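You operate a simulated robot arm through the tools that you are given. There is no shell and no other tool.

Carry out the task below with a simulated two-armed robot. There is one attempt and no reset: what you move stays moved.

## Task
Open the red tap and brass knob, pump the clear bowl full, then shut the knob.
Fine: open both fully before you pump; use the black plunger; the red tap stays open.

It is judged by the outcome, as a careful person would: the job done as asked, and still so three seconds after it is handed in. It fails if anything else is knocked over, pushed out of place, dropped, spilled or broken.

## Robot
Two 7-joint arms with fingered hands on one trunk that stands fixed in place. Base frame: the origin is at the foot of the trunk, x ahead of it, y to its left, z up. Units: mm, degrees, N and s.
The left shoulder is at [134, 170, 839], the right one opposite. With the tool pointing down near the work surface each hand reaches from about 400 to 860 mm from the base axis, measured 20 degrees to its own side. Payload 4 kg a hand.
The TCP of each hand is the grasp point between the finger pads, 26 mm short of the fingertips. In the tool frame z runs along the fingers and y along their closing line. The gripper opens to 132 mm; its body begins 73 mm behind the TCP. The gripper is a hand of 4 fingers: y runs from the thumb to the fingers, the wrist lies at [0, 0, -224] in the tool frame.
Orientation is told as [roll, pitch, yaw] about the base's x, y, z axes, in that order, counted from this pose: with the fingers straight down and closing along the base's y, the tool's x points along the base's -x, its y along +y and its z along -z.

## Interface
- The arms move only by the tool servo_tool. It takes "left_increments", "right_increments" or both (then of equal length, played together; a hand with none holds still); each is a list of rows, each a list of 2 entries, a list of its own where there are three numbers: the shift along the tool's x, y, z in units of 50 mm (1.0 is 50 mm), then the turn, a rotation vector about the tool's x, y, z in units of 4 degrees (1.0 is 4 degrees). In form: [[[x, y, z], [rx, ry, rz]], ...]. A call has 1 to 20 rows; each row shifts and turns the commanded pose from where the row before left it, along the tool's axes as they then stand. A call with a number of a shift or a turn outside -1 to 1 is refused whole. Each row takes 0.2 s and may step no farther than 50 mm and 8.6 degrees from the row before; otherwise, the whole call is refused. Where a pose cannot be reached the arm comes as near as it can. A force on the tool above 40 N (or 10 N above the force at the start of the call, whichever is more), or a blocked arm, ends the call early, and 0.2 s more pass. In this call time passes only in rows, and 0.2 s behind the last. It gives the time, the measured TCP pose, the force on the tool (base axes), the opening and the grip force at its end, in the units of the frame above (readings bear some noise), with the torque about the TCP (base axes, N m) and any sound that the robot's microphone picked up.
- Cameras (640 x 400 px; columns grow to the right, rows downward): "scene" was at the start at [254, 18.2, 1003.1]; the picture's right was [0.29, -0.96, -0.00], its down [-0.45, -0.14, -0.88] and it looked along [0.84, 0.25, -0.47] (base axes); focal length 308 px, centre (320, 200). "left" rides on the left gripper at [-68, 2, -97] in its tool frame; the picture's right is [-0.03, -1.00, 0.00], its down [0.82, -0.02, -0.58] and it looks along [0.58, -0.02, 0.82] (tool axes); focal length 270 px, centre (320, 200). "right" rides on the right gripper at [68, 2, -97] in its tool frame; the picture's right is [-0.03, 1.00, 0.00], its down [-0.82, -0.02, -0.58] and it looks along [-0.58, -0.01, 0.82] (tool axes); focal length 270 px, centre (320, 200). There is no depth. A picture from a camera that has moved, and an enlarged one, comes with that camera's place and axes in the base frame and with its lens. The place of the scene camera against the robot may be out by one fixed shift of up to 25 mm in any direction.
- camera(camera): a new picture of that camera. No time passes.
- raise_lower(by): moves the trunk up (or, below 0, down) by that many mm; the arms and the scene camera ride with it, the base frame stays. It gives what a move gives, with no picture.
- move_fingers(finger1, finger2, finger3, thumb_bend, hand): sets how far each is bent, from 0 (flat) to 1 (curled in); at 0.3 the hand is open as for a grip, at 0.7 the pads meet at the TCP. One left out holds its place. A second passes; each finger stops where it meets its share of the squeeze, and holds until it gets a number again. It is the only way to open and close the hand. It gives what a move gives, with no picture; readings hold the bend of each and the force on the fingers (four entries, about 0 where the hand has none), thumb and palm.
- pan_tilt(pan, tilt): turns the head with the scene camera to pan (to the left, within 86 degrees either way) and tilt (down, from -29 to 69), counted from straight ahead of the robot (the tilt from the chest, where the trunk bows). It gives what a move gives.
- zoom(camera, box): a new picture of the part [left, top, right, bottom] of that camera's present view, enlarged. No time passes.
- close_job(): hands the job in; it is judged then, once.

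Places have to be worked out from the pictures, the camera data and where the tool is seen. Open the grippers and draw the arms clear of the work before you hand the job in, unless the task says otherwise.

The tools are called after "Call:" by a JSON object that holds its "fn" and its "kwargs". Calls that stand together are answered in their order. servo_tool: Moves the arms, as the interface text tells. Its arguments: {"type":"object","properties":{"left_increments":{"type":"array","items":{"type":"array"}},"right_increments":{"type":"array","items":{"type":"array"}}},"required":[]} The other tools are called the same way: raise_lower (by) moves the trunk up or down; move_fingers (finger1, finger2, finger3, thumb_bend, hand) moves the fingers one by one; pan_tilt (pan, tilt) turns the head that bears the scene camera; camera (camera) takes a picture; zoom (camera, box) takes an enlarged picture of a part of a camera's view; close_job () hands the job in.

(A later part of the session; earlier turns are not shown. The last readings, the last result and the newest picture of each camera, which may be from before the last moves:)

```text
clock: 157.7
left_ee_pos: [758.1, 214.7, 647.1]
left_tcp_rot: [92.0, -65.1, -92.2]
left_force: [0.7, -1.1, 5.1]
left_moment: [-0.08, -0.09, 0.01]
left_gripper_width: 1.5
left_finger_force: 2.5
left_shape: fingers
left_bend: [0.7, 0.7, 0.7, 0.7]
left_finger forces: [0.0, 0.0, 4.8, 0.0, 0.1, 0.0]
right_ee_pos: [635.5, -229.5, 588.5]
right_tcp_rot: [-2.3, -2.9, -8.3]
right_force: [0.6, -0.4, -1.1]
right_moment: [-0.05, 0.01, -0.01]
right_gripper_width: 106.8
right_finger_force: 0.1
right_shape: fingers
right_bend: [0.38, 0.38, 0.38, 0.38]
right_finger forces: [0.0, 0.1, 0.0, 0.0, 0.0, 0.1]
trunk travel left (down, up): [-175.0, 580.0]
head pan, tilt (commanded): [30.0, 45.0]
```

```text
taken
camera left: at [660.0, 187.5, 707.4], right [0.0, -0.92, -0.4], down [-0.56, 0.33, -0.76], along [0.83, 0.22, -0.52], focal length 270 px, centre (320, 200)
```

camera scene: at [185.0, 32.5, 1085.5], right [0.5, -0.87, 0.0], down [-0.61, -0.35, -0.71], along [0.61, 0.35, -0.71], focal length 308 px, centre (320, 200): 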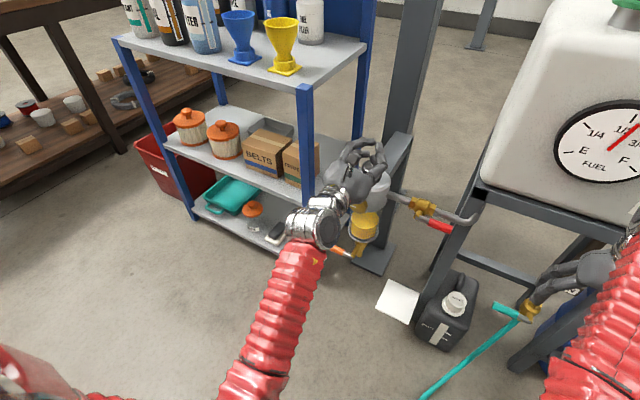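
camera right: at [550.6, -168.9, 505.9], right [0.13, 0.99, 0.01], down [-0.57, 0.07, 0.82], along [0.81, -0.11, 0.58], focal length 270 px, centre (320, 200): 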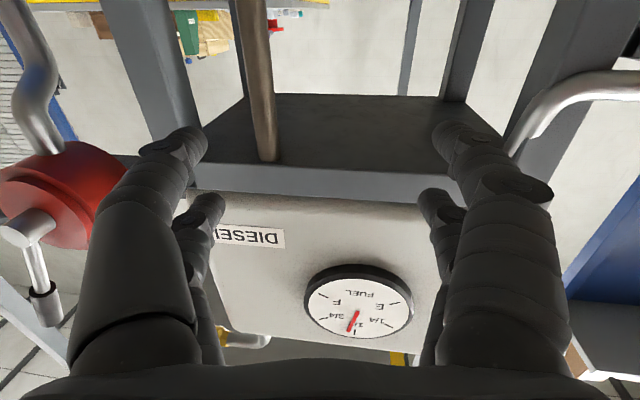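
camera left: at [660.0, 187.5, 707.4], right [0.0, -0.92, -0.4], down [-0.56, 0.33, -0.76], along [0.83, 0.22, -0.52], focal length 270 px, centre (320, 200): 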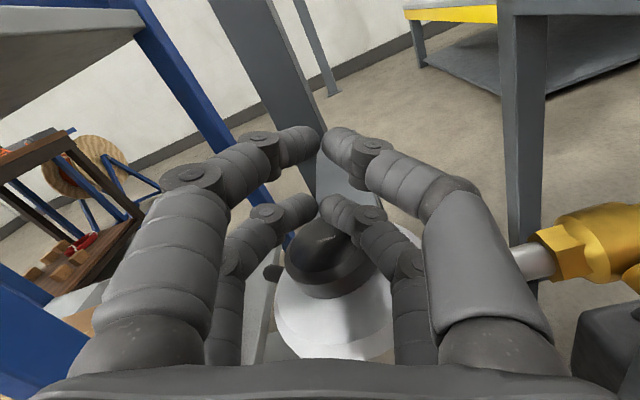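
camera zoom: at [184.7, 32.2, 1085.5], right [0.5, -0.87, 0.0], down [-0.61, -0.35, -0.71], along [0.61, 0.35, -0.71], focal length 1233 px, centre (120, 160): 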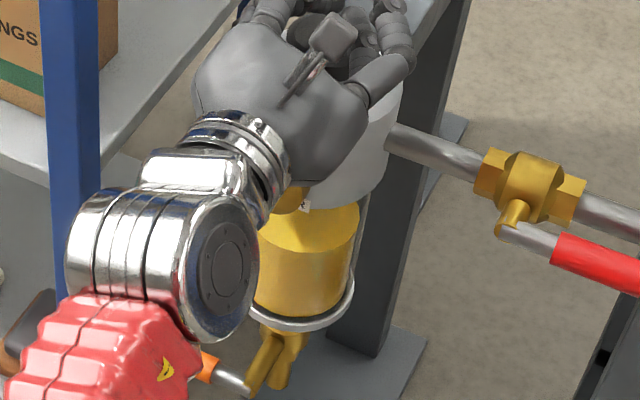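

Little change this time; resting on the plunger probably kept it from returning fully. I lift right off and look at the level and plunger height.

Call:
{"fn": "servo_tool", "kwargs": {"left_increments": [[[-0.184, 0.08, 0], [0, 0, 0]], [[-0.184, 0.08, 0], [0, 0, 0]], [[0, 0, 0], [0, 0, 0]]]}}

Call:
{"fn": "zoom", "kwargs": {"camera": "scene", "box": [320, 160, 420, 260]}}

Call:
{"fn": "camera", "kwargs": {"camera": "left"}}

```text
clock: 158.5
left_ee_pos: [758.1, 213.6, 667.6]
left_tcp_rot: [92.3, -65.2, -92.5]
left_force: [0.0, 0.3, -0.2]
left_moment: [0.01, -0.02, 0.03]
left_gripper_width: 1.3
left_finger_force: 0.1
left_shape: fingers
left_bend: [0.7, 0.7, 0.7, 0.7]
left_finger forces: [0.1, 0.0, 0.0, 0.0, 0.0, 0.0]
right_ee_pos: [635.2, -229.5, 589.4]
right_tcp_rot: [-2.3, -2.8, -8.4]
right_force: [-0.8, -1.1, -0.1]
right_moment: [0.0, 0.01, 0.03]
right_gripper_width: 106.6
right_finger_force: 0.1
right_shape: fingers
right_bend: [0.38, 0.38, 0.38, 0.38]
right_finger forces: [0.1, 0.0, 0.1, 0.1, 0.0, 0.1]
trunk travel left (down, up): [-175.0, 580.0]
head pan, tilt (commanded): [30.0, 45.0]
```

```text
4.00 times, centred on (370, 210) of scene
camera zoom: at [185.1, 32.4, 1085.5], right [0.5, -0.87, 0.0], down [-0.61, -0.35, -0.71], along [0.61, 0.35, -0.71], focal length 1233 px, centre (120, 160)
```

zoom: 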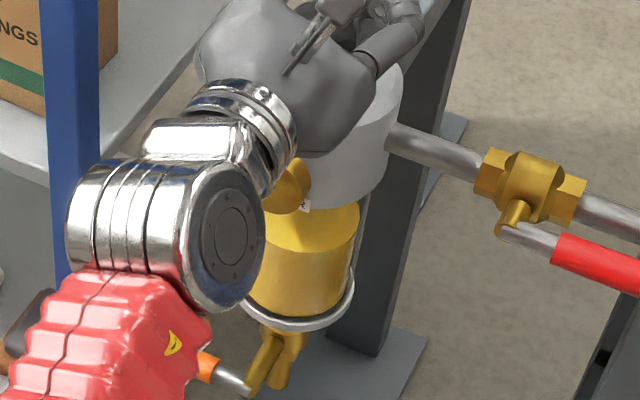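

```text
taken
camera left: at [660.6, 187.0, 728.8], right [0.0, -0.92, -0.4], down [-0.56, 0.33, -0.76], along [0.83, 0.22, -0.52], focal length 270 px, centre (320, 200)
```

left: 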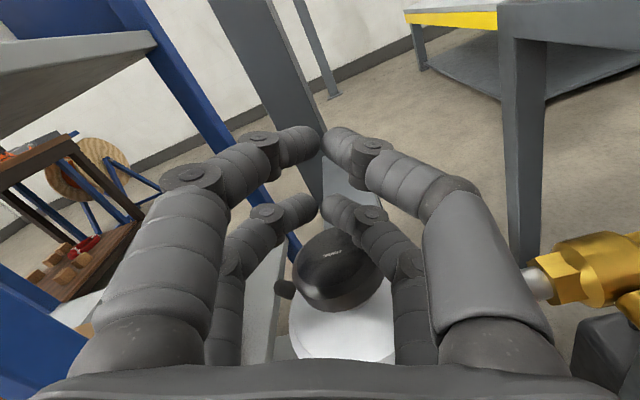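

The plunger is fully up again. I now make a complete stroke from clear above and back.

Call:
{"fn": "servo_tool", "kwargs": {"left_increments": [[[0.184, -0.08, 0], [0, 0, 0]], [[0.138, -0.06, 0], [0, 0, 0]], [[0.138, -0.06, 0], [0, 0, 0]], [[0.138, -0.06, 0], [0, 0, 0]], [[0.138, -0.06, 0], [0, 0, 0]], [[0.037, -0.016, 0], [0, 0, 0]], [[-0.221, 0.096, 0], [0, 0, 0]], [[-0.276, 0.12, 0], [0, 0, 0]], [[-0.276, 0.12, 0], [0, 0, 0]], [[0, 0, 0], [0, 0, 0]]]}}

Call:
{"fn": "zoom", "kwargs": {"camera": "scene", "box": [320, 160, 420, 260]}}

```text
clock: 160.7
left_ee_pos: [759.3, 213.7, 666.4]
left_tcp_rot: [92.1, -65.2, -92.2]
left_force: [-1.1, -0.2, -0.1]
left_moment: [-0.01, -0.02, -0.01]
left_gripper_width: 1.2
left_finger_force: 0.0
left_shape: fingers
left_bend: [0.7, 0.7, 0.7, 0.7]
left_finger forces: [0.0, 0.0, 0.0, 0.0, 0.1, 0.0]
right_ee_pos: [635.4, -229.8, 589.6]
right_tcp_rot: [-2.2, -2.8, -8.4]
right_force: [0.1, 0.6, -0.4]
right_moment: [-0.01, 0.02, -0.04]
right_gripper_width: 106.6
right_finger_force: 0.1
right_shape: fingers
right_bend: [0.38, 0.38, 0.38, 0.38]
right_finger forces: [0.0, 0.0, 0.0, 0.0, 0.0, 0.0]
trunk travel left (down, up): [-175.0, 580.0]
head pan, tilt (commanded): [30.0, 45.0]
```

```text
4.00 times, centred on (370, 210) of scene
camera zoom: at [185.2, 32.4, 1085.4], right [0.5, -0.87, 0.0], down [-0.61, -0.35, -0.71], along [0.61, 0.35, -0.71], focal length 1233 px, centre (120, 160)
```

zoom: 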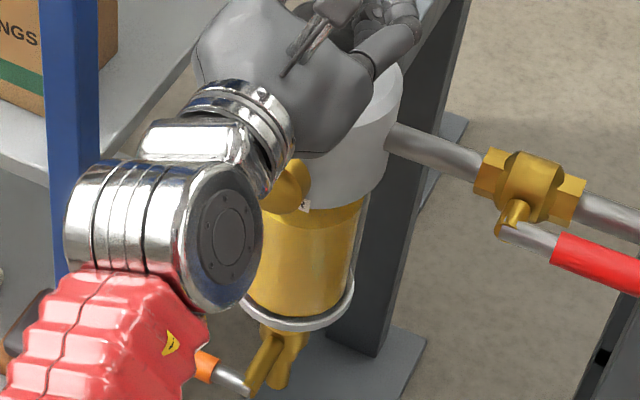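

The level rose clearly again. One more full stroke, then I will check closely.

Call:
{"fn": "servo_tool", "kwargs": {"left_increments": [[[0.184, -0.08, 0], [0, 0, 0]], [[0.138, -0.06, 0], [0, 0, 0]], [[0.138, -0.06, 0], [0, 0, 0]], [[0.138, -0.06, 0], [0, 0, 0]], [[0.138, -0.06, 0], [0, 0, 0]], [[0.037, -0.016, 0], [0, 0, 0]], [[-0.221, 0.096, 0], [0, 0, 0]], [[-0.276, 0.12, 0], [0, 0, 0]], [[-0.276, 0.12, 0], [0, 0, 0]], [[0, 0, 0], [0, 0, 0]]]}}

Call:
{"fn": "zoom", "kwargs": {"camera": "scene", "box": [320, 160, 420, 260]}}

```text
clock: 162.9
left_ee_pos: [759.4, 213.7, 665.6]
left_tcp_rot: [92.1, -65.1, -92.2]
left_force: [0.0, 0.2, 0.3]
left_moment: [0.01, 0.01, 0.03]
left_gripper_width: 1.1
left_finger_force: 0.1
left_shape: fingers
left_bend: [0.7, 0.7, 0.7, 0.7]
left_finger forces: [0.0, 0.1, 0.0, 0.0, 0.0, 0.1]
right_ee_pos: [635.6, -229.8, 589.5]
right_tcp_rot: [-2.2, -2.8, -8.4]
right_force: [-0.2, -0.8, -0.1]
right_moment: [0.03, 0.0, -0.02]
right_gripper_width: 106.3
right_finger_force: 0.0
right_shape: fingers
right_bend: [0.38, 0.38, 0.38, 0.38]
right_finger forces: [0.0, 0.1, 0.0, 0.1, 0.0, 0.1]
trunk travel left (down, up): [-175.0, 580.0]
head pan, tilt (commanded): [30.0, 45.0]
```

```text
4.00 times, centred on (370, 210) of scene
camera zoom: at [185.2, 32.4, 1085.4], right [0.5, -0.87, 0.0], down [-0.61, -0.35, -0.71], along [0.61, 0.35, -0.71], focal length 1233 px, centre (120, 160)
```

zoom: 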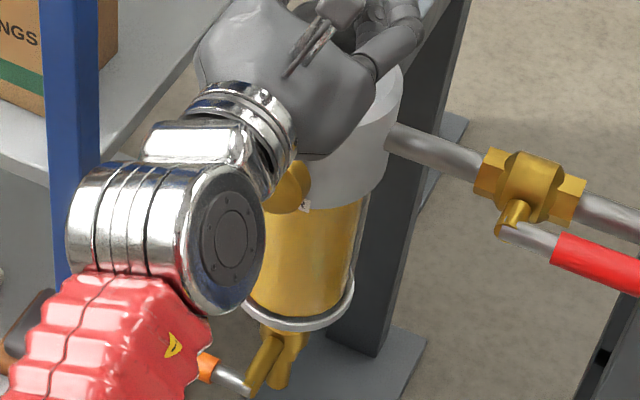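

In this view the amber now reaches the underside of the head, but the surface is hidden from above. I withdraw and lower to look at the bowl from the side before deciding on another stroke.

Call:
{"fn": "servo_tool", "kwargs": {"left_increments": [[[0, 0, -0.5], [0, 0, 0]], [[0, 0, -0.5], [0, 0, 0]], [[0, 0, -0.5], [0, 0, 0]], [[0, 0, -0.5], [0, 0, 0]], [[0, 0, -0.4], [0, 0, 0]]]}}

Call:
{"fn": "raise_lower", "kwargs": {"by": -100}}

Call:
{"fn": "camera", "kwargs": {"camera": "left"}}

Call:
{"fn": "camera", "kwargs": {"camera": "scene"}}

```text
clock: 164.1
left_ee_pos: [638.5, 216.2, 666.2]
left_tcp_rot: [92.3, -65.0, -92.5]
left_force: [0.2, 0.8, -0.1]
left_moment: [-0.01, -0.05, -0.02]
left_gripper_width: 1.0
left_finger_force: 0.1
left_shape: fingers
left_bend: [0.7, 0.7, 0.7, 0.7]
left_finger forces: [0.0, 0.1, 0.0, 0.1, 0.0, 0.0]
right_ee_pos: [635.5, -229.2, 589.2]
right_tcp_rot: [-2.3, -2.8, -8.4]
right_force: [-1.0, 0.3, 0.7]
right_moment: [0.0, 0.01, 0.0]
right_gripper_width: 106.5
right_finger_force: 0.0
right_shape: fingers
right_bend: [0.38, 0.38, 0.38, 0.38]
right_finger forces: [0.0, 0.0, 0.1, 0.0, 0.1, 0.0]
trunk travel left (down, up): [-175.0, 580.0]
head pan, tilt (commanded): [30.0, 45.0]
```

```text
clock: 165.4
left_ee_pos: [637.4, 215.8, 565.3]
left_tcp_rot: [92.2, -64.6, -92.5]
left_force: [-0.2, -0.1, 0.6]
left_moment: [0.02, 0.01, 0.02]
left_gripper_width: 1.1
left_finger_force: 0.1
left_shape: fingers
left_bend: [0.7, 0.7, 0.7, 0.7]
left_finger forces: [0.1, 0.1, 0.1, 0.0, 0.0, 0.0]
right_ee_pos: [634.9, -233.3, 488.9]
right_tcp_rot: [-2.7, -2.9, -8.6]
right_force: [0.3, -0.7, -0.1]
right_moment: [0.01, 0.01, 0.03]
right_gripper_width: 106.3
right_finger_force: 0.0
right_shape: fingers
right_bend: [0.38, 0.38, 0.38, 0.38]
right_finger forces: [0.0, 0.0, 0.0, 0.0, 0.0, 0.0]
trunk travel left (down, up): [-75.0, 680.0]
head pan, tilt (commanded): [30.0, 45.0]
```

```text
taken
camera left: at [539.4, 189.5, 626.0], right [0.0, -0.91, -0.4], down [-0.56, 0.34, -0.76], along [0.83, 0.23, -0.52], focal length 270 px, centre (320, 200)
```

left: 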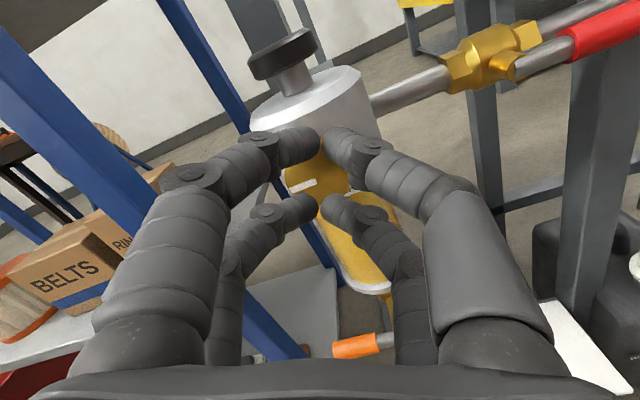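

```text
taken
camera scene: at [236.6, 32.4, 978.0], right [0.5, -0.87, 0.0], down [-0.61, -0.35, -0.71], along [0.61, 0.35, -0.71], focal length 308 px, centre (320, 200)
```

scene: 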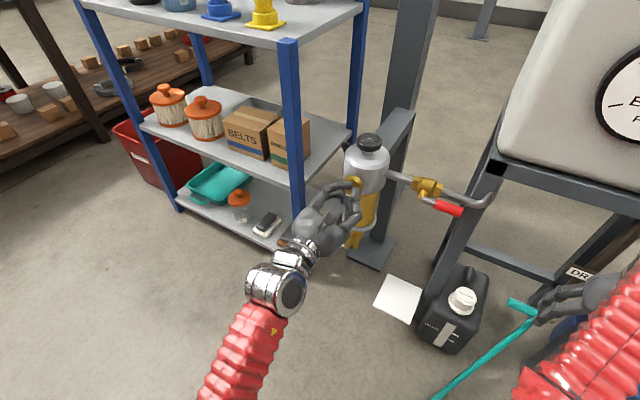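

Fingers hide the bowl; I open them, draw back a little and go lower for a level side view.

Call:
{"fn": "move_fingers", "kwargs": {"hand": "left", "finger1": 0.35, "finger2": 0.35, "finger3": 0.35, "thumb_bend": 0.35}}

Call:
{"fn": "servo_tool", "kwargs": {"left_increments": [[[0.3, -0.13, -0.15], [0, 0, 0]], [[0.3, -0.13, -0.15], [0, 0, 0]], [[0.3, -0.13, -0.15], [0, 0, 0]], [[0.3, -0.13, -0.15], [0, 0, 0]]]}}

Call:
{"fn": "camera", "kwargs": {"camera": "left"}}

Call:
{"fn": "zoom", "kwargs": {"camera": "scene", "box": [320, 120, 420, 264]}}

```text
clock: 166.4
left_ee_pos: [638.8, 217.3, 565.5]
left_tcp_rot: [92.2, -64.6, -92.4]
left_force: [-0.2, 0.0, 1.5]
left_moment: [-0.04, 0.01, 0.03]
left_gripper_width: 116.1
left_finger_force: 0.0
left_shape: fingers
left_bend: [0.35, 0.35, 0.35, 0.35]
left_finger forces: [0.0, 0.0, 0.0, 0.0, 0.1, 0.1]
right_ee_pos: [636.5, -233.5, 490.0]
right_tcp_rot: [-2.6, -2.9, -8.5]
right_force: [0.0, -0.2, -0.7]
right_moment: [0.02, -0.02, 0.0]
right_gripper_width: 106.4
right_finger_force: 0.0
right_shape: fingers
right_bend: [0.38, 0.38, 0.38, 0.38]
right_finger forces: [0.0, 0.0, 0.0, 0.0, 0.0, 0.0]
trunk travel left (down, up): [-75.0, 680.0]
head pan, tilt (commanded): [30.0, 45.0]
```

```text
clock: 167.4
left_ee_pos: [609.9, 218.4, 499.3]
left_tcp_rot: [92.6, -65.3, -92.6]
left_force: [0.2, -0.3, 0.3]
left_moment: [0.0, 0.01, 0.01]
left_gripper_width: 116.2
left_finger_force: 0.0
left_shape: fingers
left_bend: [0.35, 0.35, 0.35, 0.35]
left_finger forces: [0.0, 0.0, 0.0, 0.0, 0.1, 0.0]
right_ee_pos: [634.6, -232.4, 490.1]
right_tcp_rot: [-2.5, -2.9, -8.6]
right_force: [0.4, 0.0, 0.3]
right_moment: [-0.01, -0.06, 0.01]
right_gripper_width: 106.6
right_finger_force: 0.1
right_shape: fingers
right_bend: [0.38, 0.38, 0.38, 0.38]
right_finger forces: [0.1, 0.1, 0.1, 0.0, 0.1, 0.0]
trunk travel left (down, up): [-75.0, 680.0]
head pan, tilt (commanded): [30.0, 45.0]
```

```text
taken
camera left: at [510.8, 191.3, 560.9], right [0.0, -0.92, -0.4], down [-0.56, 0.33, -0.76], along [0.83, 0.22, -0.52], focal length 270 px, centre (320, 200)
```

left: 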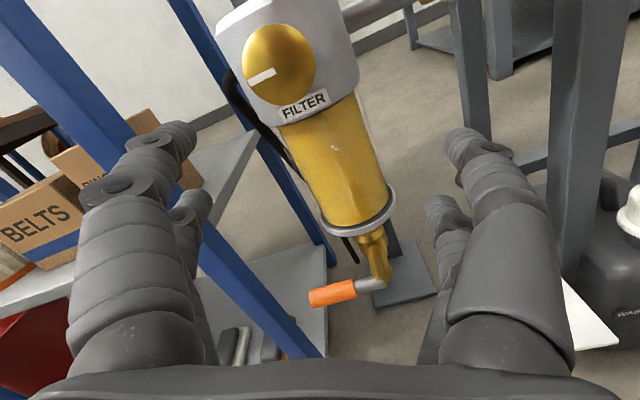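

```text
2.78 times, centred on (370, 192) of scene
camera zoom: at [236.9, 32.4, 977.7], right [0.5, -0.87, 0.0], down [-0.61, -0.35, -0.71], along [0.61, 0.35, -0.71], focal length 856 px, centre (181, 222)
```

zoom: 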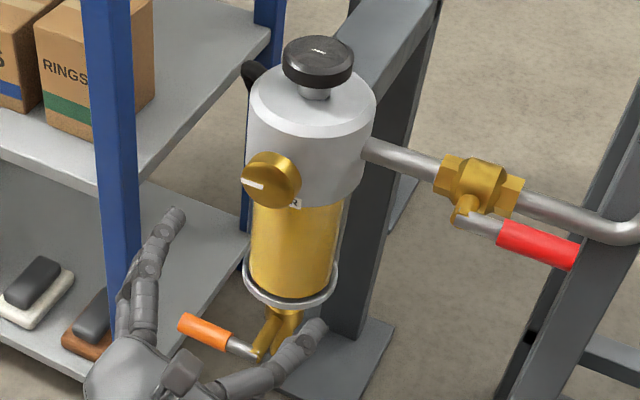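

The bowl now looks amber almost to the top. I zoom in on its upper edge.

Call:
{"fn": "zoom", "kwargs": {"camera": "left", "box": [230, 60, 420, 240]}}

Call:
{"fn": "zoom", "kwargs": {"camera": "left", "box": [260, 75, 380, 155]}}

Call:
{"fn": "zoom", "kwargs": {"camera": "scene", "box": [340, 175, 395, 230]}}

```text
2.22 times, centred on (325, 150) of left
camera zoom: at [510.8, 191.3, 560.9], right [0.0, -0.92, -0.4], down [-0.56, 0.33, -0.76], along [0.83, 0.22, -0.52], focal length 601 px, centre (309, 311)
```

zoom: 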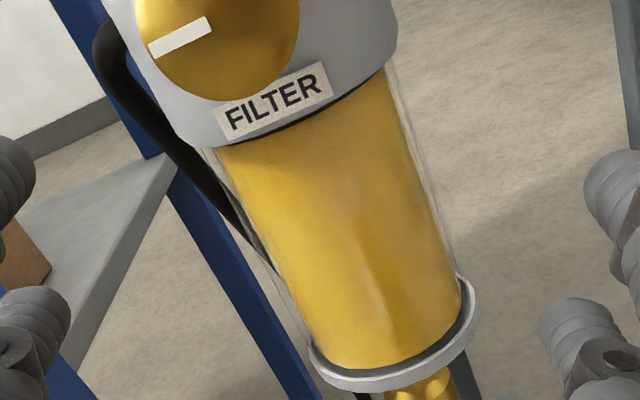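

```text
5.00 times, centred on (320, 115) of left
camera zoom: at [510.8, 191.3, 560.9], right [0.0, -0.92, -0.4], down [-0.56, 0.33, -0.76], along [0.83, 0.22, -0.52], focal length 1351 px, centre (320, 625)
```

zoom: 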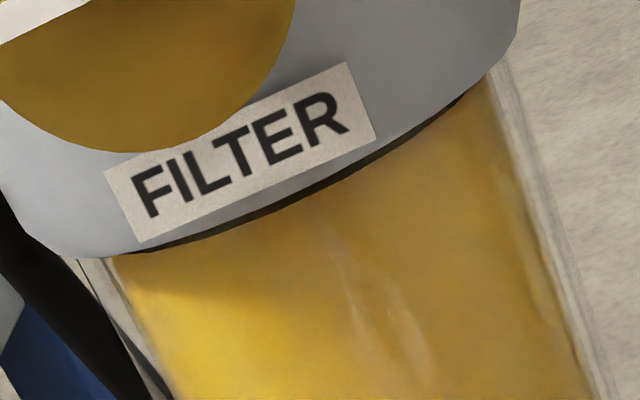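

```text
7.27 times, centred on (368, 202) of scene
camera zoom: at [236.9, 32.4, 977.7], right [0.5, -0.87, 0.0], down [-0.61, -0.35, -0.71], along [0.61, 0.35, -0.71], focal length 2241 px, centre (-26, 182)
```

zoom: 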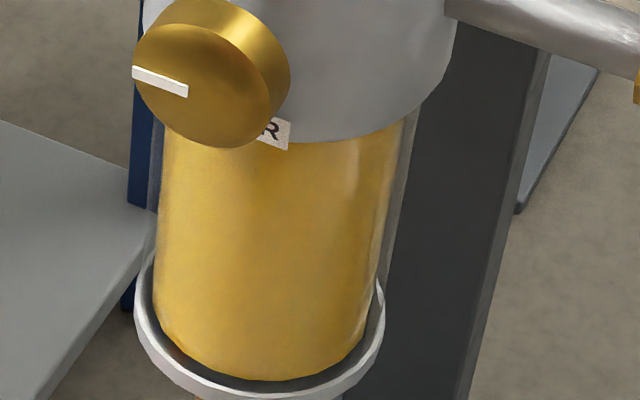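

No clear gap shows from here, but the head's edge hides the last few millimetres. I lower the camera to look level at the top of the glass.

Call:
{"fn": "servo_tool", "kwargs": {"left_increments": [[[0.4, -0.17, -0.05], [0, 0, 0]], [[0.4, -0.17, -0.05], [0, 0, 0]], [[0.4, -0.17, -0.05], [0, 0, 0]], [[0.3, -0.13, 0], [0, 0, 0]]]}}

Call:
{"fn": "camera", "kwargs": {"camera": "left"}}

Call:
{"fn": "zoom", "kwargs": {"camera": "left", "box": [200, 0, 400, 160]}}

```text
clock: 168.4
left_ee_pos: [604.4, 220.3, 419.6]
left_tcp_rot: [92.5, -65.3, -92.7]
left_force: [-0.6, 0.9, 0.4]
left_moment: [0.0, -0.03, -0.01]
left_gripper_width: 116.2
left_finger_force: 0.1
left_shape: fingers
left_bend: [0.35, 0.35, 0.35, 0.35]
left_finger forces: [0.0, 0.1, 0.0, 0.1, 0.0, 0.0]
right_ee_pos: [635.4, -232.3, 489.2]
right_tcp_rot: [-2.6, -2.9, -8.6]
right_force: [0.4, 0.3, -0.7]
right_moment: [-0.03, -0.03, 0.02]
right_gripper_width: 106.5
right_finger_force: 0.0
right_shape: fingers
right_bend: [0.38, 0.38, 0.38, 0.38]
right_finger forces: [0.1, 0.1, 0.0, 0.0, 0.1, 0.0]
trunk travel left (down, up): [-75.0, 680.0]
head pan, tilt (commanded): [30.0, 45.0]
```

```text
taken
camera left: at [506.2, 193.4, 479.3], right [0.0, -0.92, -0.4], down [-0.56, 0.33, -0.76], along [0.83, 0.22, -0.52], focal length 270 px, centre (320, 200)
```

left: 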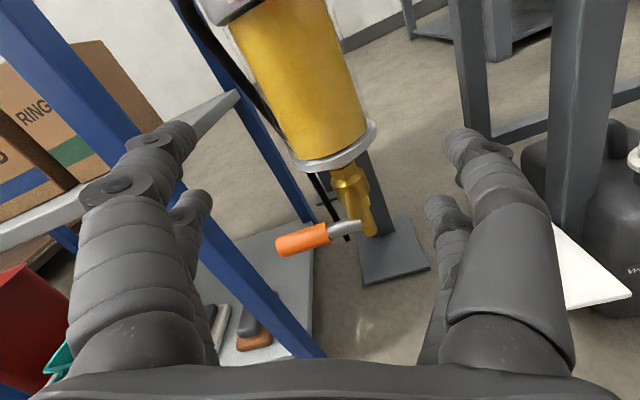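

```text
2.50 times, centred on (300, 80) of left
camera zoom: at [506.2, 193.4, 479.3], right [0.0, -0.92, -0.4], down [-0.56, 0.33, -0.76], along [0.83, 0.22, -0.52], focal length 676 px, centre (370, 500)
```

zoom: 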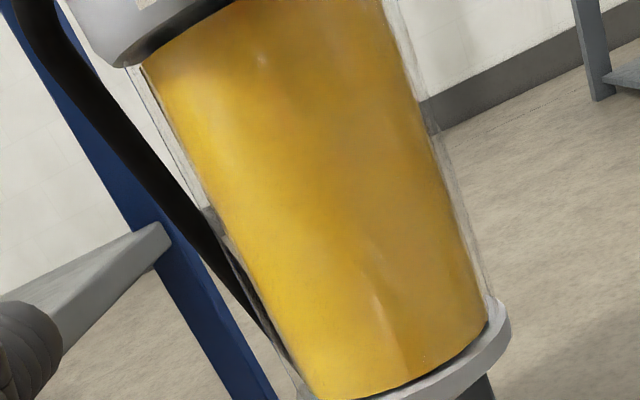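

From level with the bowl, the amber meets the underside of the head. I zoom in on that junction to make sure there is no gap.

Call:
{"fn": "zoom", "kwargs": {"camera": "left", "box": [215, 0, 295, 50]}}

Call:
{"fn": "servo_tool", "kwargs": {"left_increments": [[[0.1, 0, 0], [0, -1, 0]], [[0.1, 0, 0], [0, -1, 0]], [[0.1, 0, 0], [0, -1, 0]], [[0, 0, 0], [0, -1, 0]]]}}

Call:
{"fn": "camera", "kwargs": {"camera": "left"}}

```text
8.00 times, centred on (255, 25) of left
camera zoom: at [506.2, 193.4, 479.3], right [0.0, -0.92, -0.4], down [-0.56, 0.33, -0.76], along [0.83, 0.22, -0.52], focal length 2162 px, centre (840, 1600)
```

zoom: 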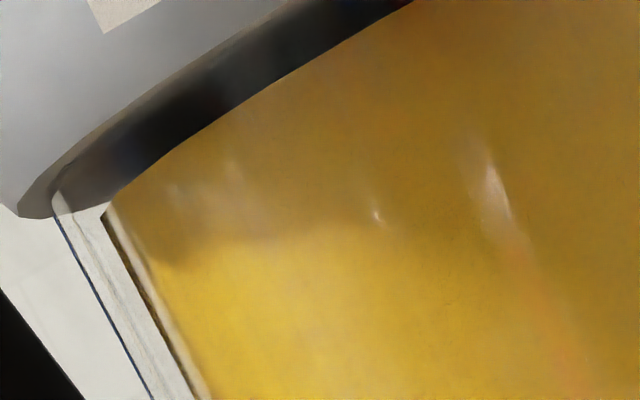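

```text
clock: 169.4
left_ee_pos: [604.3, 225.8, 406.0]
left_tcp_rot: [122.5, -60.2, -126.3]
left_force: [-0.1, -0.5, 0.2]
left_moment: [0.01, 0.01, -0.03]
left_gripper_width: 116.1
left_finger_force: 0.0
left_shape: fingers
left_bend: [0.35, 0.35, 0.35, 0.35]
left_finger forces: [0.0, 0.0, 0.0, 0.1, 0.0, 0.0]
right_ee_pos: [635.2, -231.8, 489.0]
right_tcp_rot: [-2.6, -2.9, -8.6]
right_force: [0.1, 0.1, 0.2]
right_moment: [0.0, 0.04, -0.01]
right_gripper_width: 106.5
right_finger_force: 0.1
right_shape: fingers
right_bend: [0.38, 0.38, 0.38, 0.38]
right_finger forces: [0.0, 0.1, 0.0, 0.0, 0.0, 0.1]
trunk travel left (down, up): [-75.0, 680.0]
head pan, tilt (commanded): [30.0, 45.0]
```

```text
taken
camera left: at [492.3, 211.1, 439.0], right [-0.01, -0.92, -0.4], down [-0.31, 0.38, -0.87], along [0.95, 0.12, -0.29], focal length 270 px, centre (320, 200)
```

left: 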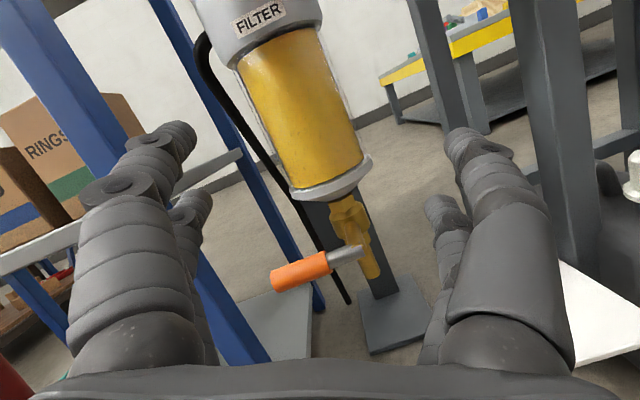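

Call:
{"fn": "zoom", "kwargs": {"camera": "left", "box": [200, 0, 380, 210]}}

Call:
{"fn": "zoom", "kwargs": {"camera": "left", "box": [220, 15, 340, 90]}}

```text
1.90 times, centred on (290, 105) of left
camera zoom: at [492.3, 211.1, 439.0], right [-0.01, -0.92, -0.4], down [-0.31, 0.38, -0.87], along [0.95, 0.12, -0.29], focal length 515 px, centre (377, 381)
```

zoom: 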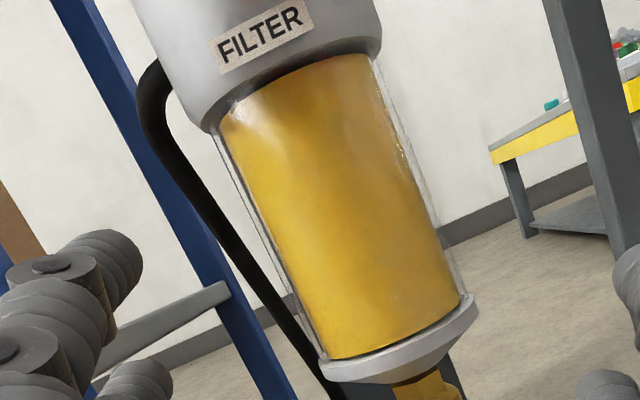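

```text
5.33 times, centred on (280, 52) of left
camera zoom: at [492.3, 211.1, 439.0], right [-0.01, -0.92, -0.4], down [-0.31, 0.38, -0.87], along [0.95, 0.12, -0.29], focal length 1442 px, centre (533, 987)
```

zoom: 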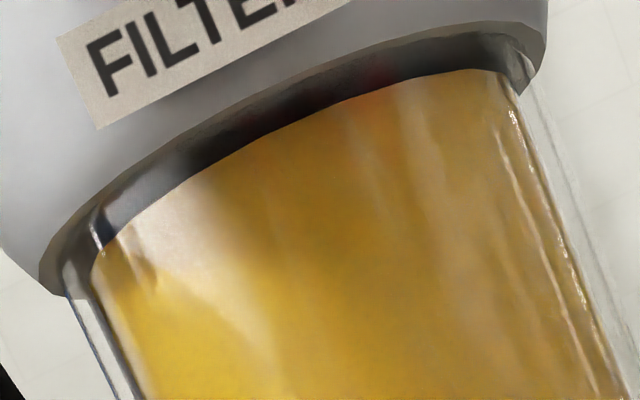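

The amber top sits at z≈499 against the glass top at 503, with an equal small margin at the bottom, and three full strokes of about 24 mm each account for it: the bowl is full. Now I return the hand to the knob to shut it.

Call:
{"fn": "servo_tool", "kwargs": {"left_increments": [[[0, 0, 0.1], [0, 1, 0]], [[0, 0, 0.1], [0, 1, 0]], [[0, 0, 0.1], [0, 1, 0]], [[0, 0, 0], [0, 1, 0]], [[-0.5, 0.22, 0], [0, 0, 0]], [[-0.5, 0.22, 0], [0, 0, 0]], [[-0.5, 0.22, 0], [0, 0, 0]], [[-0.5, 0.22, 0], [0, 0, 0]], [[-0.5, 0.2, 0], [0, 0, 0]]]}}

Call:
{"fn": "camera", "kwargs": {"camera": "left"}}

Call:
{"fn": "zoom", "kwargs": {"camera": "scene", "box": [320, 120, 420, 264]}}

```text
clock: 171.4
left_ee_pos: [617.5, 223.0, 542.5]
left_tcp_rot: [91.9, -64.7, -92.3]
left_force: [0.4, -0.1, 0.1]
left_moment: [0.01, 0.0, 0.0]
left_gripper_width: 116.0
left_finger_force: 0.0
left_shape: fingers
left_bend: [0.35, 0.35, 0.35, 0.35]
left_finger forces: [0.0, 0.0, 0.0, 0.2, 0.0, 0.0]
right_ee_pos: [636.5, -233.0, 489.7]
right_tcp_rot: [-2.5, -2.9, -8.5]
right_force: [0.1, -0.2, 0.5]
right_moment: [0.0, 0.02, -0.01]
right_gripper_width: 106.6
right_finger_force: 0.1
right_shape: fingers
right_bend: [0.38, 0.38, 0.38, 0.38]
right_finger forces: [0.0, 0.1, 0.0, 0.0, 0.1, 0.0]
trunk travel left (down, up): [-75.0, 680.0]
head pan, tilt (commanded): [30.0, 45.0]
```

```text
taken
camera left: at [519.0, 195.0, 604.4], right [0.0, -0.92, -0.4], down [-0.56, 0.33, -0.76], along [0.83, 0.23, -0.52], focal length 270 px, centre (320, 200)
```

left: 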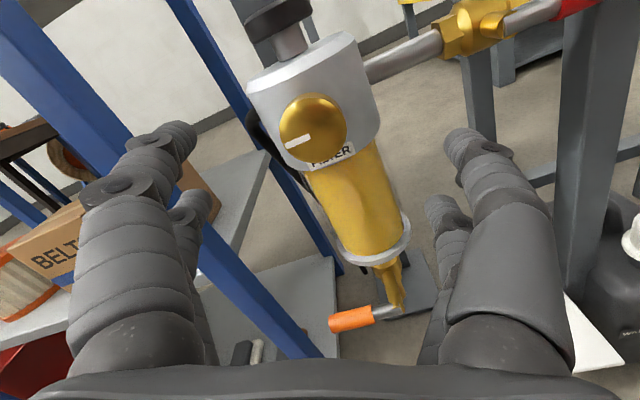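

```text
2.78 times, centred on (370, 192) of scene
camera zoom: at [236.9, 32.6, 977.7], right [0.5, -0.87, 0.0], down [-0.61, -0.35, -0.71], along [0.61, 0.35, -0.71], focal length 856 px, centre (181, 222)
```

zoom: 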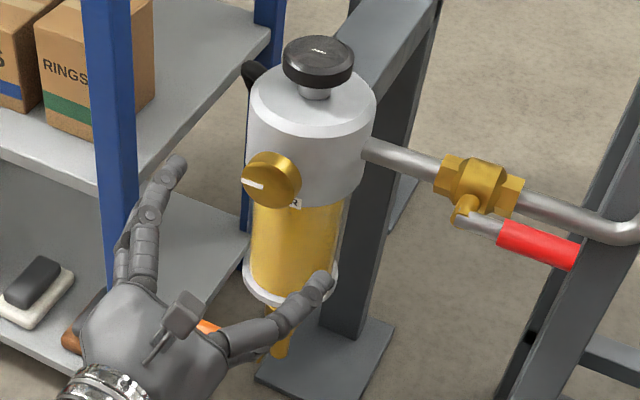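

Well placed. I roll to about +12°, align and advance to the knob with the fingers open around it.

Call:
{"fn": "servo_tool", "kwargs": {"left_increments": [[[0, 0, 0], [0, 0, -1]], [[0, 0, 0], [0, 0, -1]], [[0, 0, 0], [0, 0, -1]], [[-0.14, 0.06, 0.27], [0, 0, 0]], [[0, 0, 0.33], [0, 0, 0]], [[0, 0, 0.33], [0, 0, 0]], [[0, 0, 0.33], [0, 0, 0]]]}}

Call:
{"fn": "camera", "kwargs": {"camera": "left"}}

```text
clock: 173.0
left_ee_pos: [679.9, 224.1, 554.0]
left_tcp_rot: [95.0, -76.9, -95.4]
left_force: [0.3, 0.1, 0.1]
left_moment: [0.03, 0.03, 0.0]
left_gripper_width: 116.4
left_finger_force: 0.0
left_shape: fingers
left_bend: [0.35, 0.35, 0.35, 0.35]
left_finger forces: [0.1, 0.0, 0.0, 0.1, 0.0, 0.1]
right_ee_pos: [635.0, -231.9, 488.8]
right_tcp_rot: [-2.6, -2.9, -8.5]
right_force: [-0.1, 0.0, 0.1]
right_moment: [-0.01, -0.02, -0.01]
right_gripper_width: 106.3
right_finger_force: 0.1
right_shape: fingers
right_bend: [0.38, 0.38, 0.38, 0.38]
right_finger forces: [0.0, 0.0, 0.0, 0.1, 0.1, 0.0]
trunk travel left (down, up): [-75.0, 680.0]
head pan, tilt (commanded): [30.0, 45.0]
```

```text
taken
camera left: at [582.3, 210.1, 619.0], right [0.0, -0.98, -0.2], down [-0.56, 0.17, -0.81], along [0.83, 0.11, -0.55], focal length 270 px, centre (320, 200)
```

left: 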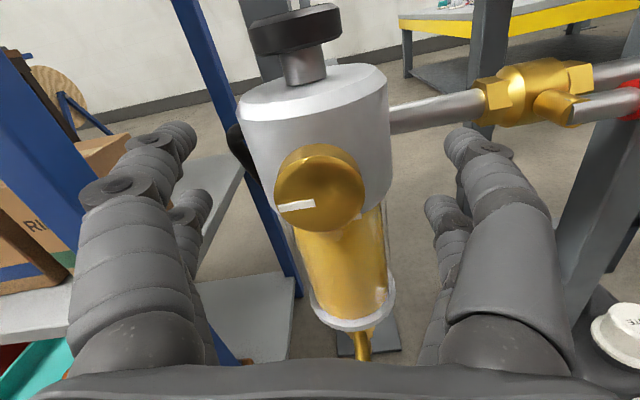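

Aligned within a few millimetres. I lower 3 mm, grip, and turn the knob clockwise 44°.

Call:
{"fn": "servo_tool", "kwargs": {"left_increments": [[[0.06, -0.01, 0.02], [0, 0, 0]]]}}

Call:
{"fn": "move_fingers", "kwargs": {"hand": "left", "finger1": 0.72, "finger2": 0.72, "finger3": 0.72, "thumb_bend": 0.72}}

Call:
{"fn": "servo_tool", "kwargs": {"left_increments": [[[0, 0, 0], [0, 0, 1]], [[0, 0, 0], [0, 0, 1]], [[0, 0, 0], [0, 0, 1]], [[0, 0, 0], [0, 0, 1]], [[0, 0, 0], [0, 0, 1]], [[0, 0, 0], [0, 0, 1]], [[0, 0, 0], [0, 0, 1]], [[0, 0, 0], [0, 0, 1]], [[0, 0, 0], [0, 0, 1]], [[0, 0, 0], [0, 0, 1]], [[0, 0, 0], [0, 0, 1]]]}}

Call:
{"fn": "camera", "kwargs": {"camera": "left"}}

Call:
{"fn": "zoom", "kwargs": {"camera": "scene", "box": [320, 150, 400, 214]}}

```text
clock: 173.4
left_ee_pos: [680.7, 221.2, 551.1]
left_tcp_rot: [95.0, -77.2, -95.4]
left_force: [0.4, 0.2, 0.2]
left_moment: [0.01, 0.0, 0.02]
left_gripper_width: 116.2
left_finger_force: 0.0
left_shape: fingers
left_bend: [0.35, 0.35, 0.35, 0.35]
left_finger forces: [0.1, 0.0, 0.0, 0.0, 0.1, 0.1]
right_ee_pos: [635.5, -233.7, 489.2]
right_tcp_rot: [-2.6, -2.9, -8.7]
right_force: [-0.3, 1.2, 0.1]
right_moment: [-0.01, 0.0, 0.04]
right_gripper_width: 106.4
right_finger_force: 0.1
right_shape: fingers
right_bend: [0.38, 0.38, 0.38, 0.38]
right_finger forces: [0.1, 0.1, 0.0, 0.0, 0.0, 0.0]
trunk travel left (down, up): [-75.0, 680.0]
head pan, tilt (commanded): [30.0, 45.0]
```

```text
clock: 174.4
left_ee_pos: [682.1, 222.1, 550.2]
left_tcp_rot: [94.5, -77.2, -94.8]
left_force: [6.1, 2.1, 1.0]
left_moment: [-0.01, 0.01, 0.05]
left_gripper_width: 18.8
left_finger_force: 14.8
left_shape: fingers
left_bend: [0.64, 0.59, 0.63, 0.68]
left_finger forces: [6.8, 8.8, 7.9, 0.0, 6.2, 0.0]
right_ee_pos: [635.1, -232.8, 488.0]
right_tcp_rot: [-2.6, -2.8, -8.5]
right_force: [-0.1, 0.3, -0.1]
right_moment: [0.01, 0.02, -0.04]
right_gripper_width: 106.2
right_finger_force: 0.0
right_shape: fingers
right_bend: [0.38, 0.38, 0.38, 0.38]
right_finger forces: [0.0, 0.0, 0.0, 0.0, 0.0, 0.1]
trunk travel left (down, up): [-75.0, 680.0]
head pan, tilt (commanded): [30.0, 45.0]
```

```text
clock: 176.8
left_ee_pos: [682.0, 222.0, 547.8]
left_tcp_rot: [91.0, -33.0, -91.0]
left_force: [-2.5, -0.8, -8.1]
left_moment: [-0.05, 0.27, -0.08]
left_gripper_width: 17.5
left_finger_force: 17.0
left_shape: fingers
left_bend: [0.66, 0.6, 0.63, 0.68]
left_finger forces: [4.8, 9.2, 10.4, 0.1, 8.6, 0.0]
right_ee_pos: [634.5, -233.4, 489.5]
right_tcp_rot: [-2.6, -2.9, -8.6]
right_force: [0.0, -0.1, -0.4]
right_moment: [-0.01, 0.01, 0.01]
right_gripper_width: 106.5
right_finger_force: 0.1
right_shape: fingers
right_bend: [0.38, 0.38, 0.38, 0.38]
right_finger forces: [0.0, 0.1, 0.1, 0.1, 0.0, 0.0]
trunk travel left (down, up): [-75.0, 680.0]
head pan, tilt (commanded): [30.0, 45.0]
```

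```text
taken
camera left: at [583.8, 166.0, 585.9], right [0.01, -0.57, -0.82], down [-0.57, 0.68, -0.47], along [0.82, 0.47, -0.32], focal length 270 px, centre (320, 200)
```

left: 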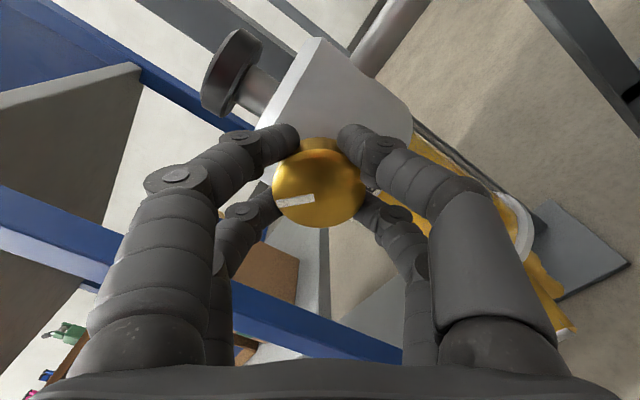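

```text
6.25 times, centred on (360, 182) of scene
camera zoom: at [237.6, 32.6, 977.5], right [0.5, -0.87, 0.0], down [-0.61, -0.35, -0.71], along [0.61, 0.35, -0.71], focal length 1926 px, centre (70, 312)
```

zoom: 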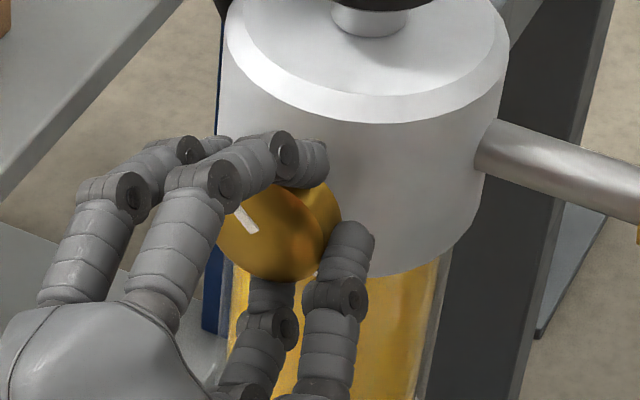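

The knob follows well (about 44° back so far). I let go, roll the hand back, re-grip and turn the rest to the stop.

Call:
{"fn": "move_fingers", "kwargs": {"hand": "left", "finger1": 0.36, "finger2": 0.36, "finger3": 0.36, "thumb_bend": 0.36}}

Call:
{"fn": "servo_tool", "kwargs": {"left_increments": [[[0, 0, -0.3], [0, 0, 0]], [[0, 0, -0.3], [0, 0, 0]], [[0, 0, 0], [0, 0, -1]], [[0, 0, 0], [0, 0, -1]], [[0, 0, 0], [0, 0, -1]], [[0, 0, 0], [0, 0, -1]], [[0, 0, 0], [0, 0, -1]], [[0, 0, 0], [0, 0, -1]], [[0, 0, 0], [0, 0, -1]], [[0, 0, 0], [0, 0, -1]], [[0, 0, 0], [0, 0, -1]], [[0, 0, 0], [0, 0, -1]]]}}

Call:
{"fn": "camera", "kwargs": {"camera": "left"}}

```text
clock: 177.8
left_ee_pos: [680.8, 222.5, 549.6]
left_tcp_rot: [91.1, -33.2, -91.1]
left_force: [0.0, -0.4, -0.2]
left_moment: [0.03, -0.02, 0.01]
left_gripper_width: 112.7
left_finger_force: 0.0
left_shape: fingers
left_bend: [0.36, 0.36, 0.36, 0.36]
left_finger forces: [0.0, 0.0, 0.0, 0.0, 0.0, 0.0]
right_ee_pos: [635.3, -233.0, 489.5]
right_tcp_rot: [-2.6, -2.9, -8.7]
right_force: [0.7, -0.7, -0.6]
right_moment: [-0.04, -0.02, -0.05]
right_gripper_width: 106.5
right_finger_force: 0.1
right_shape: fingers
right_bend: [0.38, 0.38, 0.38, 0.38]
right_finger forces: [0.1, 0.0, 0.0, 0.0, 0.0, 0.0]
trunk travel left (down, up): [-75.0, 680.0]
head pan, tilt (commanded): [30.0, 45.0]
```

```text
clock: 180.4
left_ee_pos: [649.3, 228.0, 546.2]
left_tcp_rot: [92.3, -71.6, -92.8]
left_force: [0.2, 0.1, -0.3]
left_moment: [-0.04, -0.02, 0.0]
left_gripper_width: 112.7
left_finger_force: 0.0
left_shape: fingers
left_bend: [0.36, 0.36, 0.36, 0.36]
left_finger forces: [0.0, 0.0, 0.0, 0.0, 0.0, 0.0]
right_ee_pos: [634.4, -234.1, 489.1]
right_tcp_rot: [-2.6, -2.9, -8.6]
right_force: [-0.2, 0.5, 0.3]
right_moment: [0.0, -0.02, -0.01]
right_gripper_width: 106.3
right_finger_force: 0.1
right_shape: fingers
right_bend: [0.38, 0.38, 0.38, 0.38]
right_finger forces: [0.0, 0.1, 0.0, 0.0, 0.0, 0.0]
trunk travel left (down, up): [-75.0, 680.0]
head pan, tilt (commanded): [30.0, 45.0]
```

```text
taken
camera left: at [551.7, 209.0, 609.8], right [-0.01, -0.96, -0.29], down [-0.56, 0.25, -0.79], along [0.83, 0.16, -0.54], focal length 270 px, centre (320, 200)
```

left: 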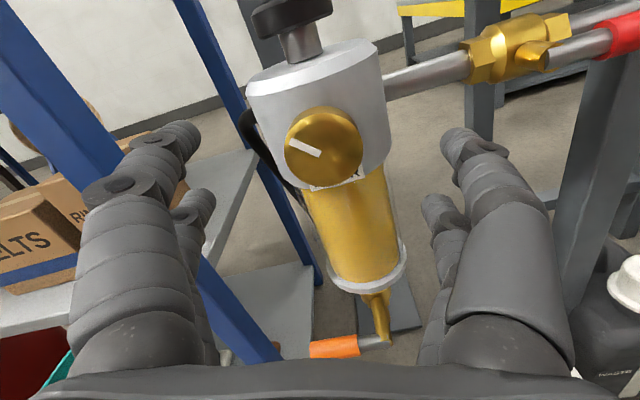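

The mark now points about 45°. I re-centre and grip again for the second half of the turn.

Call:
{"fn": "servo_tool", "kwargs": {"left_increments": [[[-0.1, -0.06, 0.2], [0, 0, 0]], [[0, 0, 0.22], [0, 0, 0]], [[0, 0, 0.22], [0, 0, 0]]]}}

Call:
{"fn": "move_fingers", "kwargs": {"hand": "left", "finger1": 0.72, "finger2": 0.72, "finger3": 0.72, "thumb_bend": 0.72}}

Call:
{"fn": "servo_tool", "kwargs": {"left_increments": [[[0, 0, 0], [0, 0, 1]], [[0, 0, 0], [0, 0, 1]], [[0, 0, 0], [0, 0, 1]], [[0, 0, 0], [0, 0, 1]], [[0, 0, 0], [0, 0, 1]], [[0, 0, 0], [0, 0, 1]], [[0, 0, 0], [0, 0, 1]], [[0, 0, 0], [0, 0, 1]], [[0, 0, 0], [0, 0, 1]], [[0, 0, 0], [0, 0, 1]], [[0, 0, 0], [0, 0, 1]]]}}

Call:
{"fn": "camera", "kwargs": {"camera": "left"}}

Call:
{"fn": "zoom", "kwargs": {"camera": "scene", "box": [320, 150, 400, 214]}}

```text
clock: 181.2
left_ee_pos: [684.6, 221.5, 554.6]
left_tcp_rot: [93.6, -72.4, -93.8]
left_force: [0.1, 0.4, 0.4]
left_moment: [0.01, -0.03, -0.02]
left_gripper_width: 112.9
left_finger_force: 0.1
left_shape: fingers
left_bend: [0.36, 0.36, 0.36, 0.36]
left_finger forces: [0.0, 0.0, 0.0, 0.0, 0.0, 0.1]
right_ee_pos: [635.0, -233.3, 488.5]
right_tcp_rot: [-2.5, -2.9, -8.6]
right_force: [-0.6, 1.2, 0.6]
right_moment: [0.01, -0.01, 0.04]
right_gripper_width: 106.5
right_finger_force: 0.1
right_shape: fingers
right_bend: [0.38, 0.38, 0.38, 0.38]
right_finger forces: [0.0, 0.0, 0.0, 0.1, 0.0, 0.0]
trunk travel left (down, up): [-75.0, 680.0]
head pan, tilt (commanded): [30.0, 45.0]
```

```text
clock: 182.2
left_ee_pos: [684.9, 220.3, 554.0]
left_tcp_rot: [93.8, -72.4, -94.1]
left_force: [2.7, 0.7, -1.1]
left_moment: [0.01, 0.02, 0.0]
left_gripper_width: 2.5
left_finger_force: 11.1
left_shape: fingers
left_bend: [0.7, 0.58, 0.6, 0.71]
left_finger forces: [2.9, 8.4, 8.6, 0.1, 2.2, 0.1]
right_ee_pos: [633.7, -233.4, 488.8]
right_tcp_rot: [-2.7, -2.8, -8.7]
right_force: [-0.3, -0.5, 0.4]
right_moment: [0.04, 0.01, -0.01]
right_gripper_width: 106.6
right_finger_force: 0.0
right_shape: fingers
right_bend: [0.38, 0.38, 0.38, 0.38]
right_finger forces: [0.0, 0.1, 0.1, 0.0, 0.0, 0.1]
trunk travel left (down, up): [-75.0, 680.0]
head pan, tilt (commanded): [30.0, 45.0]
```

```text
clock: 184.6
left_ee_pos: [682.2, 220.2, 553.2]
left_tcp_rot: [91.5, -29.4, -92.0]
left_force: [4.1, -23.4, -0.2]
left_moment: [-0.19, 0.16, -0.5]
left_gripper_width: 0.1
left_finger_force: 15.8
left_shape: fingers
left_bend: [0.71, 0.6, 0.59, 0.71]
left_finger forces: [8.5, 5.3, 10.2, 0.0, 7.8, 0.0]
left hand out of reach, approached as far as the arm can: row 11
right_ee_pos: [635.2, -234.3, 488.7]
right_tcp_rot: [-2.5, -2.9, -8.6]
right_force: [0.1, 0.3, 0.1]
right_moment: [0.03, 0.0, -0.01]
right_gripper_width: 106.3
right_finger_force: 0.0
right_shape: fingers
right_bend: [0.38, 0.38, 0.38, 0.38]
right_finger forces: [0.1, 0.1, 0.0, 0.0, 0.0, 0.0]
trunk travel left (down, up): [-75.0, 680.0]
head pan, tilt (commanded): [30.0, 45.0]
```

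```text
taken
camera left: at [583.8, 163.4, 585.8], right [0.01, -0.52, -0.86], down [-0.55, 0.71, -0.43], along [0.83, 0.48, -0.28], focal length 270 px, centre (320, 200)
```

left: 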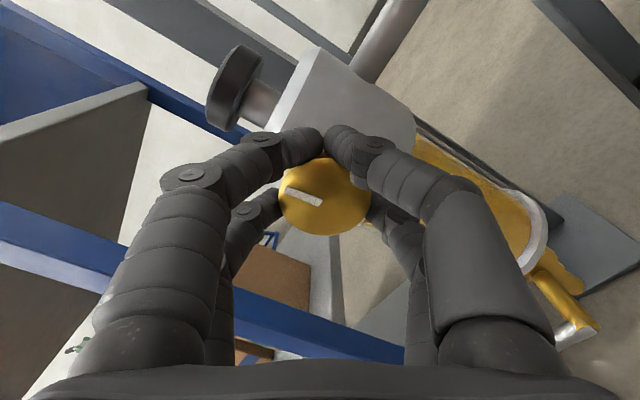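

```text
6.25 times, centred on (360, 182) of scene
camera zoom: at [237.3, 31.4, 977.8], right [0.5, -0.87, 0.0], down [-0.61, -0.35, -0.71], along [0.61, 0.35, -0.71], focal length 1926 px, centre (70, 312)
```

zoom: 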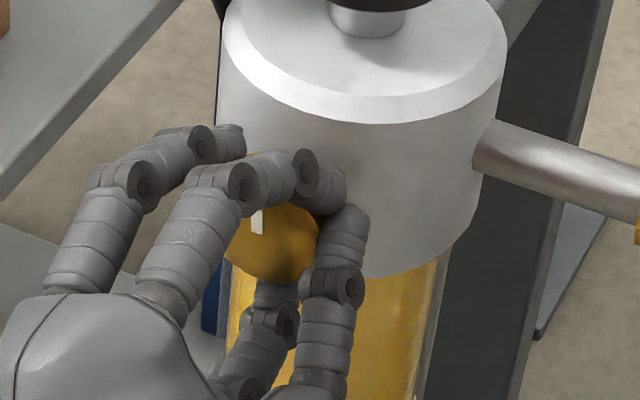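

The mark is now about 10° short of upright. I release, roll back part-way and take one more bite to bring it firmly to the shut stop.

Call:
{"fn": "move_fingers", "kwargs": {"hand": "left", "finger1": 0.36, "finger2": 0.36, "finger3": 0.36, "thumb_bend": 0.36}}

Call:
{"fn": "servo_tool", "kwargs": {"left_increments": [[[0, 0, -0.3], [0, 0, 0]], [[0, 0, -0.3], [0, 0, -1]], [[0, 0, 0], [0, 0, -1]], [[0, 0, 0], [0, 0, -1]], [[0, 0, 0], [0, 0, -1]], [[0, 0, 0], [0, 0, -1]], [[0, 0, 0], [0, 0, -1]], [[0, 0, 0], [0, 0, -1]], [[0, 0, 0], [0, 0, -1]]]}}

Call:
{"fn": "camera", "kwargs": {"camera": "left"}}

Call:
{"fn": "zoom", "kwargs": {"camera": "scene", "box": [320, 150, 400, 214]}}

```text
clock: 185.6
left_ee_pos: [681.2, 224.7, 551.5]
left_tcp_rot: [91.5, -29.4, -91.6]
left_force: [0.2, -0.2, 0.2]
left_moment: [-0.01, 0.01, 0.0]
left_gripper_width: 112.9
left_finger_force: 0.1
left_shape: fingers
left_bend: [0.36, 0.36, 0.36, 0.36]
left_finger forces: [0.1, 0.0, 0.0, 0.1, 0.0, 0.0]
right_ee_pos: [636.5, -232.6, 489.4]
right_tcp_rot: [-2.6, -2.9, -8.6]
right_force: [0.3, -0.1, 0.1]
right_moment: [0.03, 0.0, 0.0]
right_gripper_width: 106.3
right_finger_force: 0.0
right_shape: fingers
right_bend: [0.38, 0.38, 0.38, 0.38]
right_finger forces: [0.0, 0.1, 0.0, 0.1, 0.0, 0.0]
trunk travel left (down, up): [-75.0, 680.0]
head pan, tilt (commanded): [30.0, 45.0]
```

```text
clock: 187.6
left_ee_pos: [652.5, 225.9, 550.6]
left_tcp_rot: [92.0, -61.1, -92.2]
left_force: [0.8, 0.4, -0.4]
left_moment: [-0.01, 0.01, 0.0]
left_gripper_width: 112.7
left_finger_force: 0.2
left_shape: fingers
left_bend: [0.36, 0.36, 0.36, 0.36]
left_finger forces: [0.0, 0.1, 0.0, 0.1, 0.0, 0.0]
right_ee_pos: [634.6, -233.0, 488.9]
right_tcp_rot: [-2.6, -2.9, -8.6]
right_force: [0.0, -0.1, 0.8]
right_moment: [0.0, -0.02, 0.01]
right_gripper_width: 106.5
right_finger_force: 0.0
right_shape: fingers
right_bend: [0.38, 0.38, 0.38, 0.38]
right_finger forces: [0.1, 0.0, 0.0, 0.0, 0.1, 0.1]
trunk travel left (down, up): [-75.0, 680.0]
head pan, tilt (commanded): [30.0, 45.0]
```

```text
taken
camera left: at [554.2, 194.9, 609.4], right [0.0, -0.89, -0.46], down [-0.56, 0.38, -0.73], along [0.83, 0.26, -0.5], focal length 270 px, centre (320, 200)
```

left: 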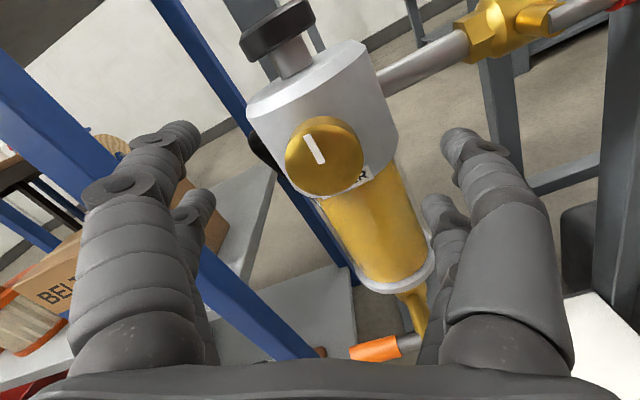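

```text
6.25 times, centred on (360, 182) of scene
camera zoom: at [237.0, 32.4, 977.7], right [0.5, -0.87, 0.0], down [-0.61, -0.35, -0.71], along [0.61, 0.35, -0.71], focal length 1926 px, centre (70, 312)
```

zoom: 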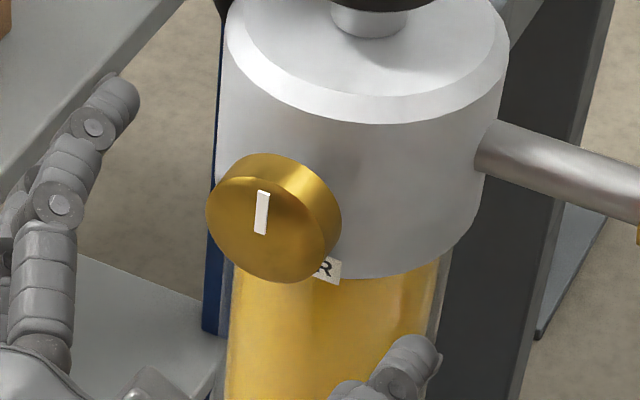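

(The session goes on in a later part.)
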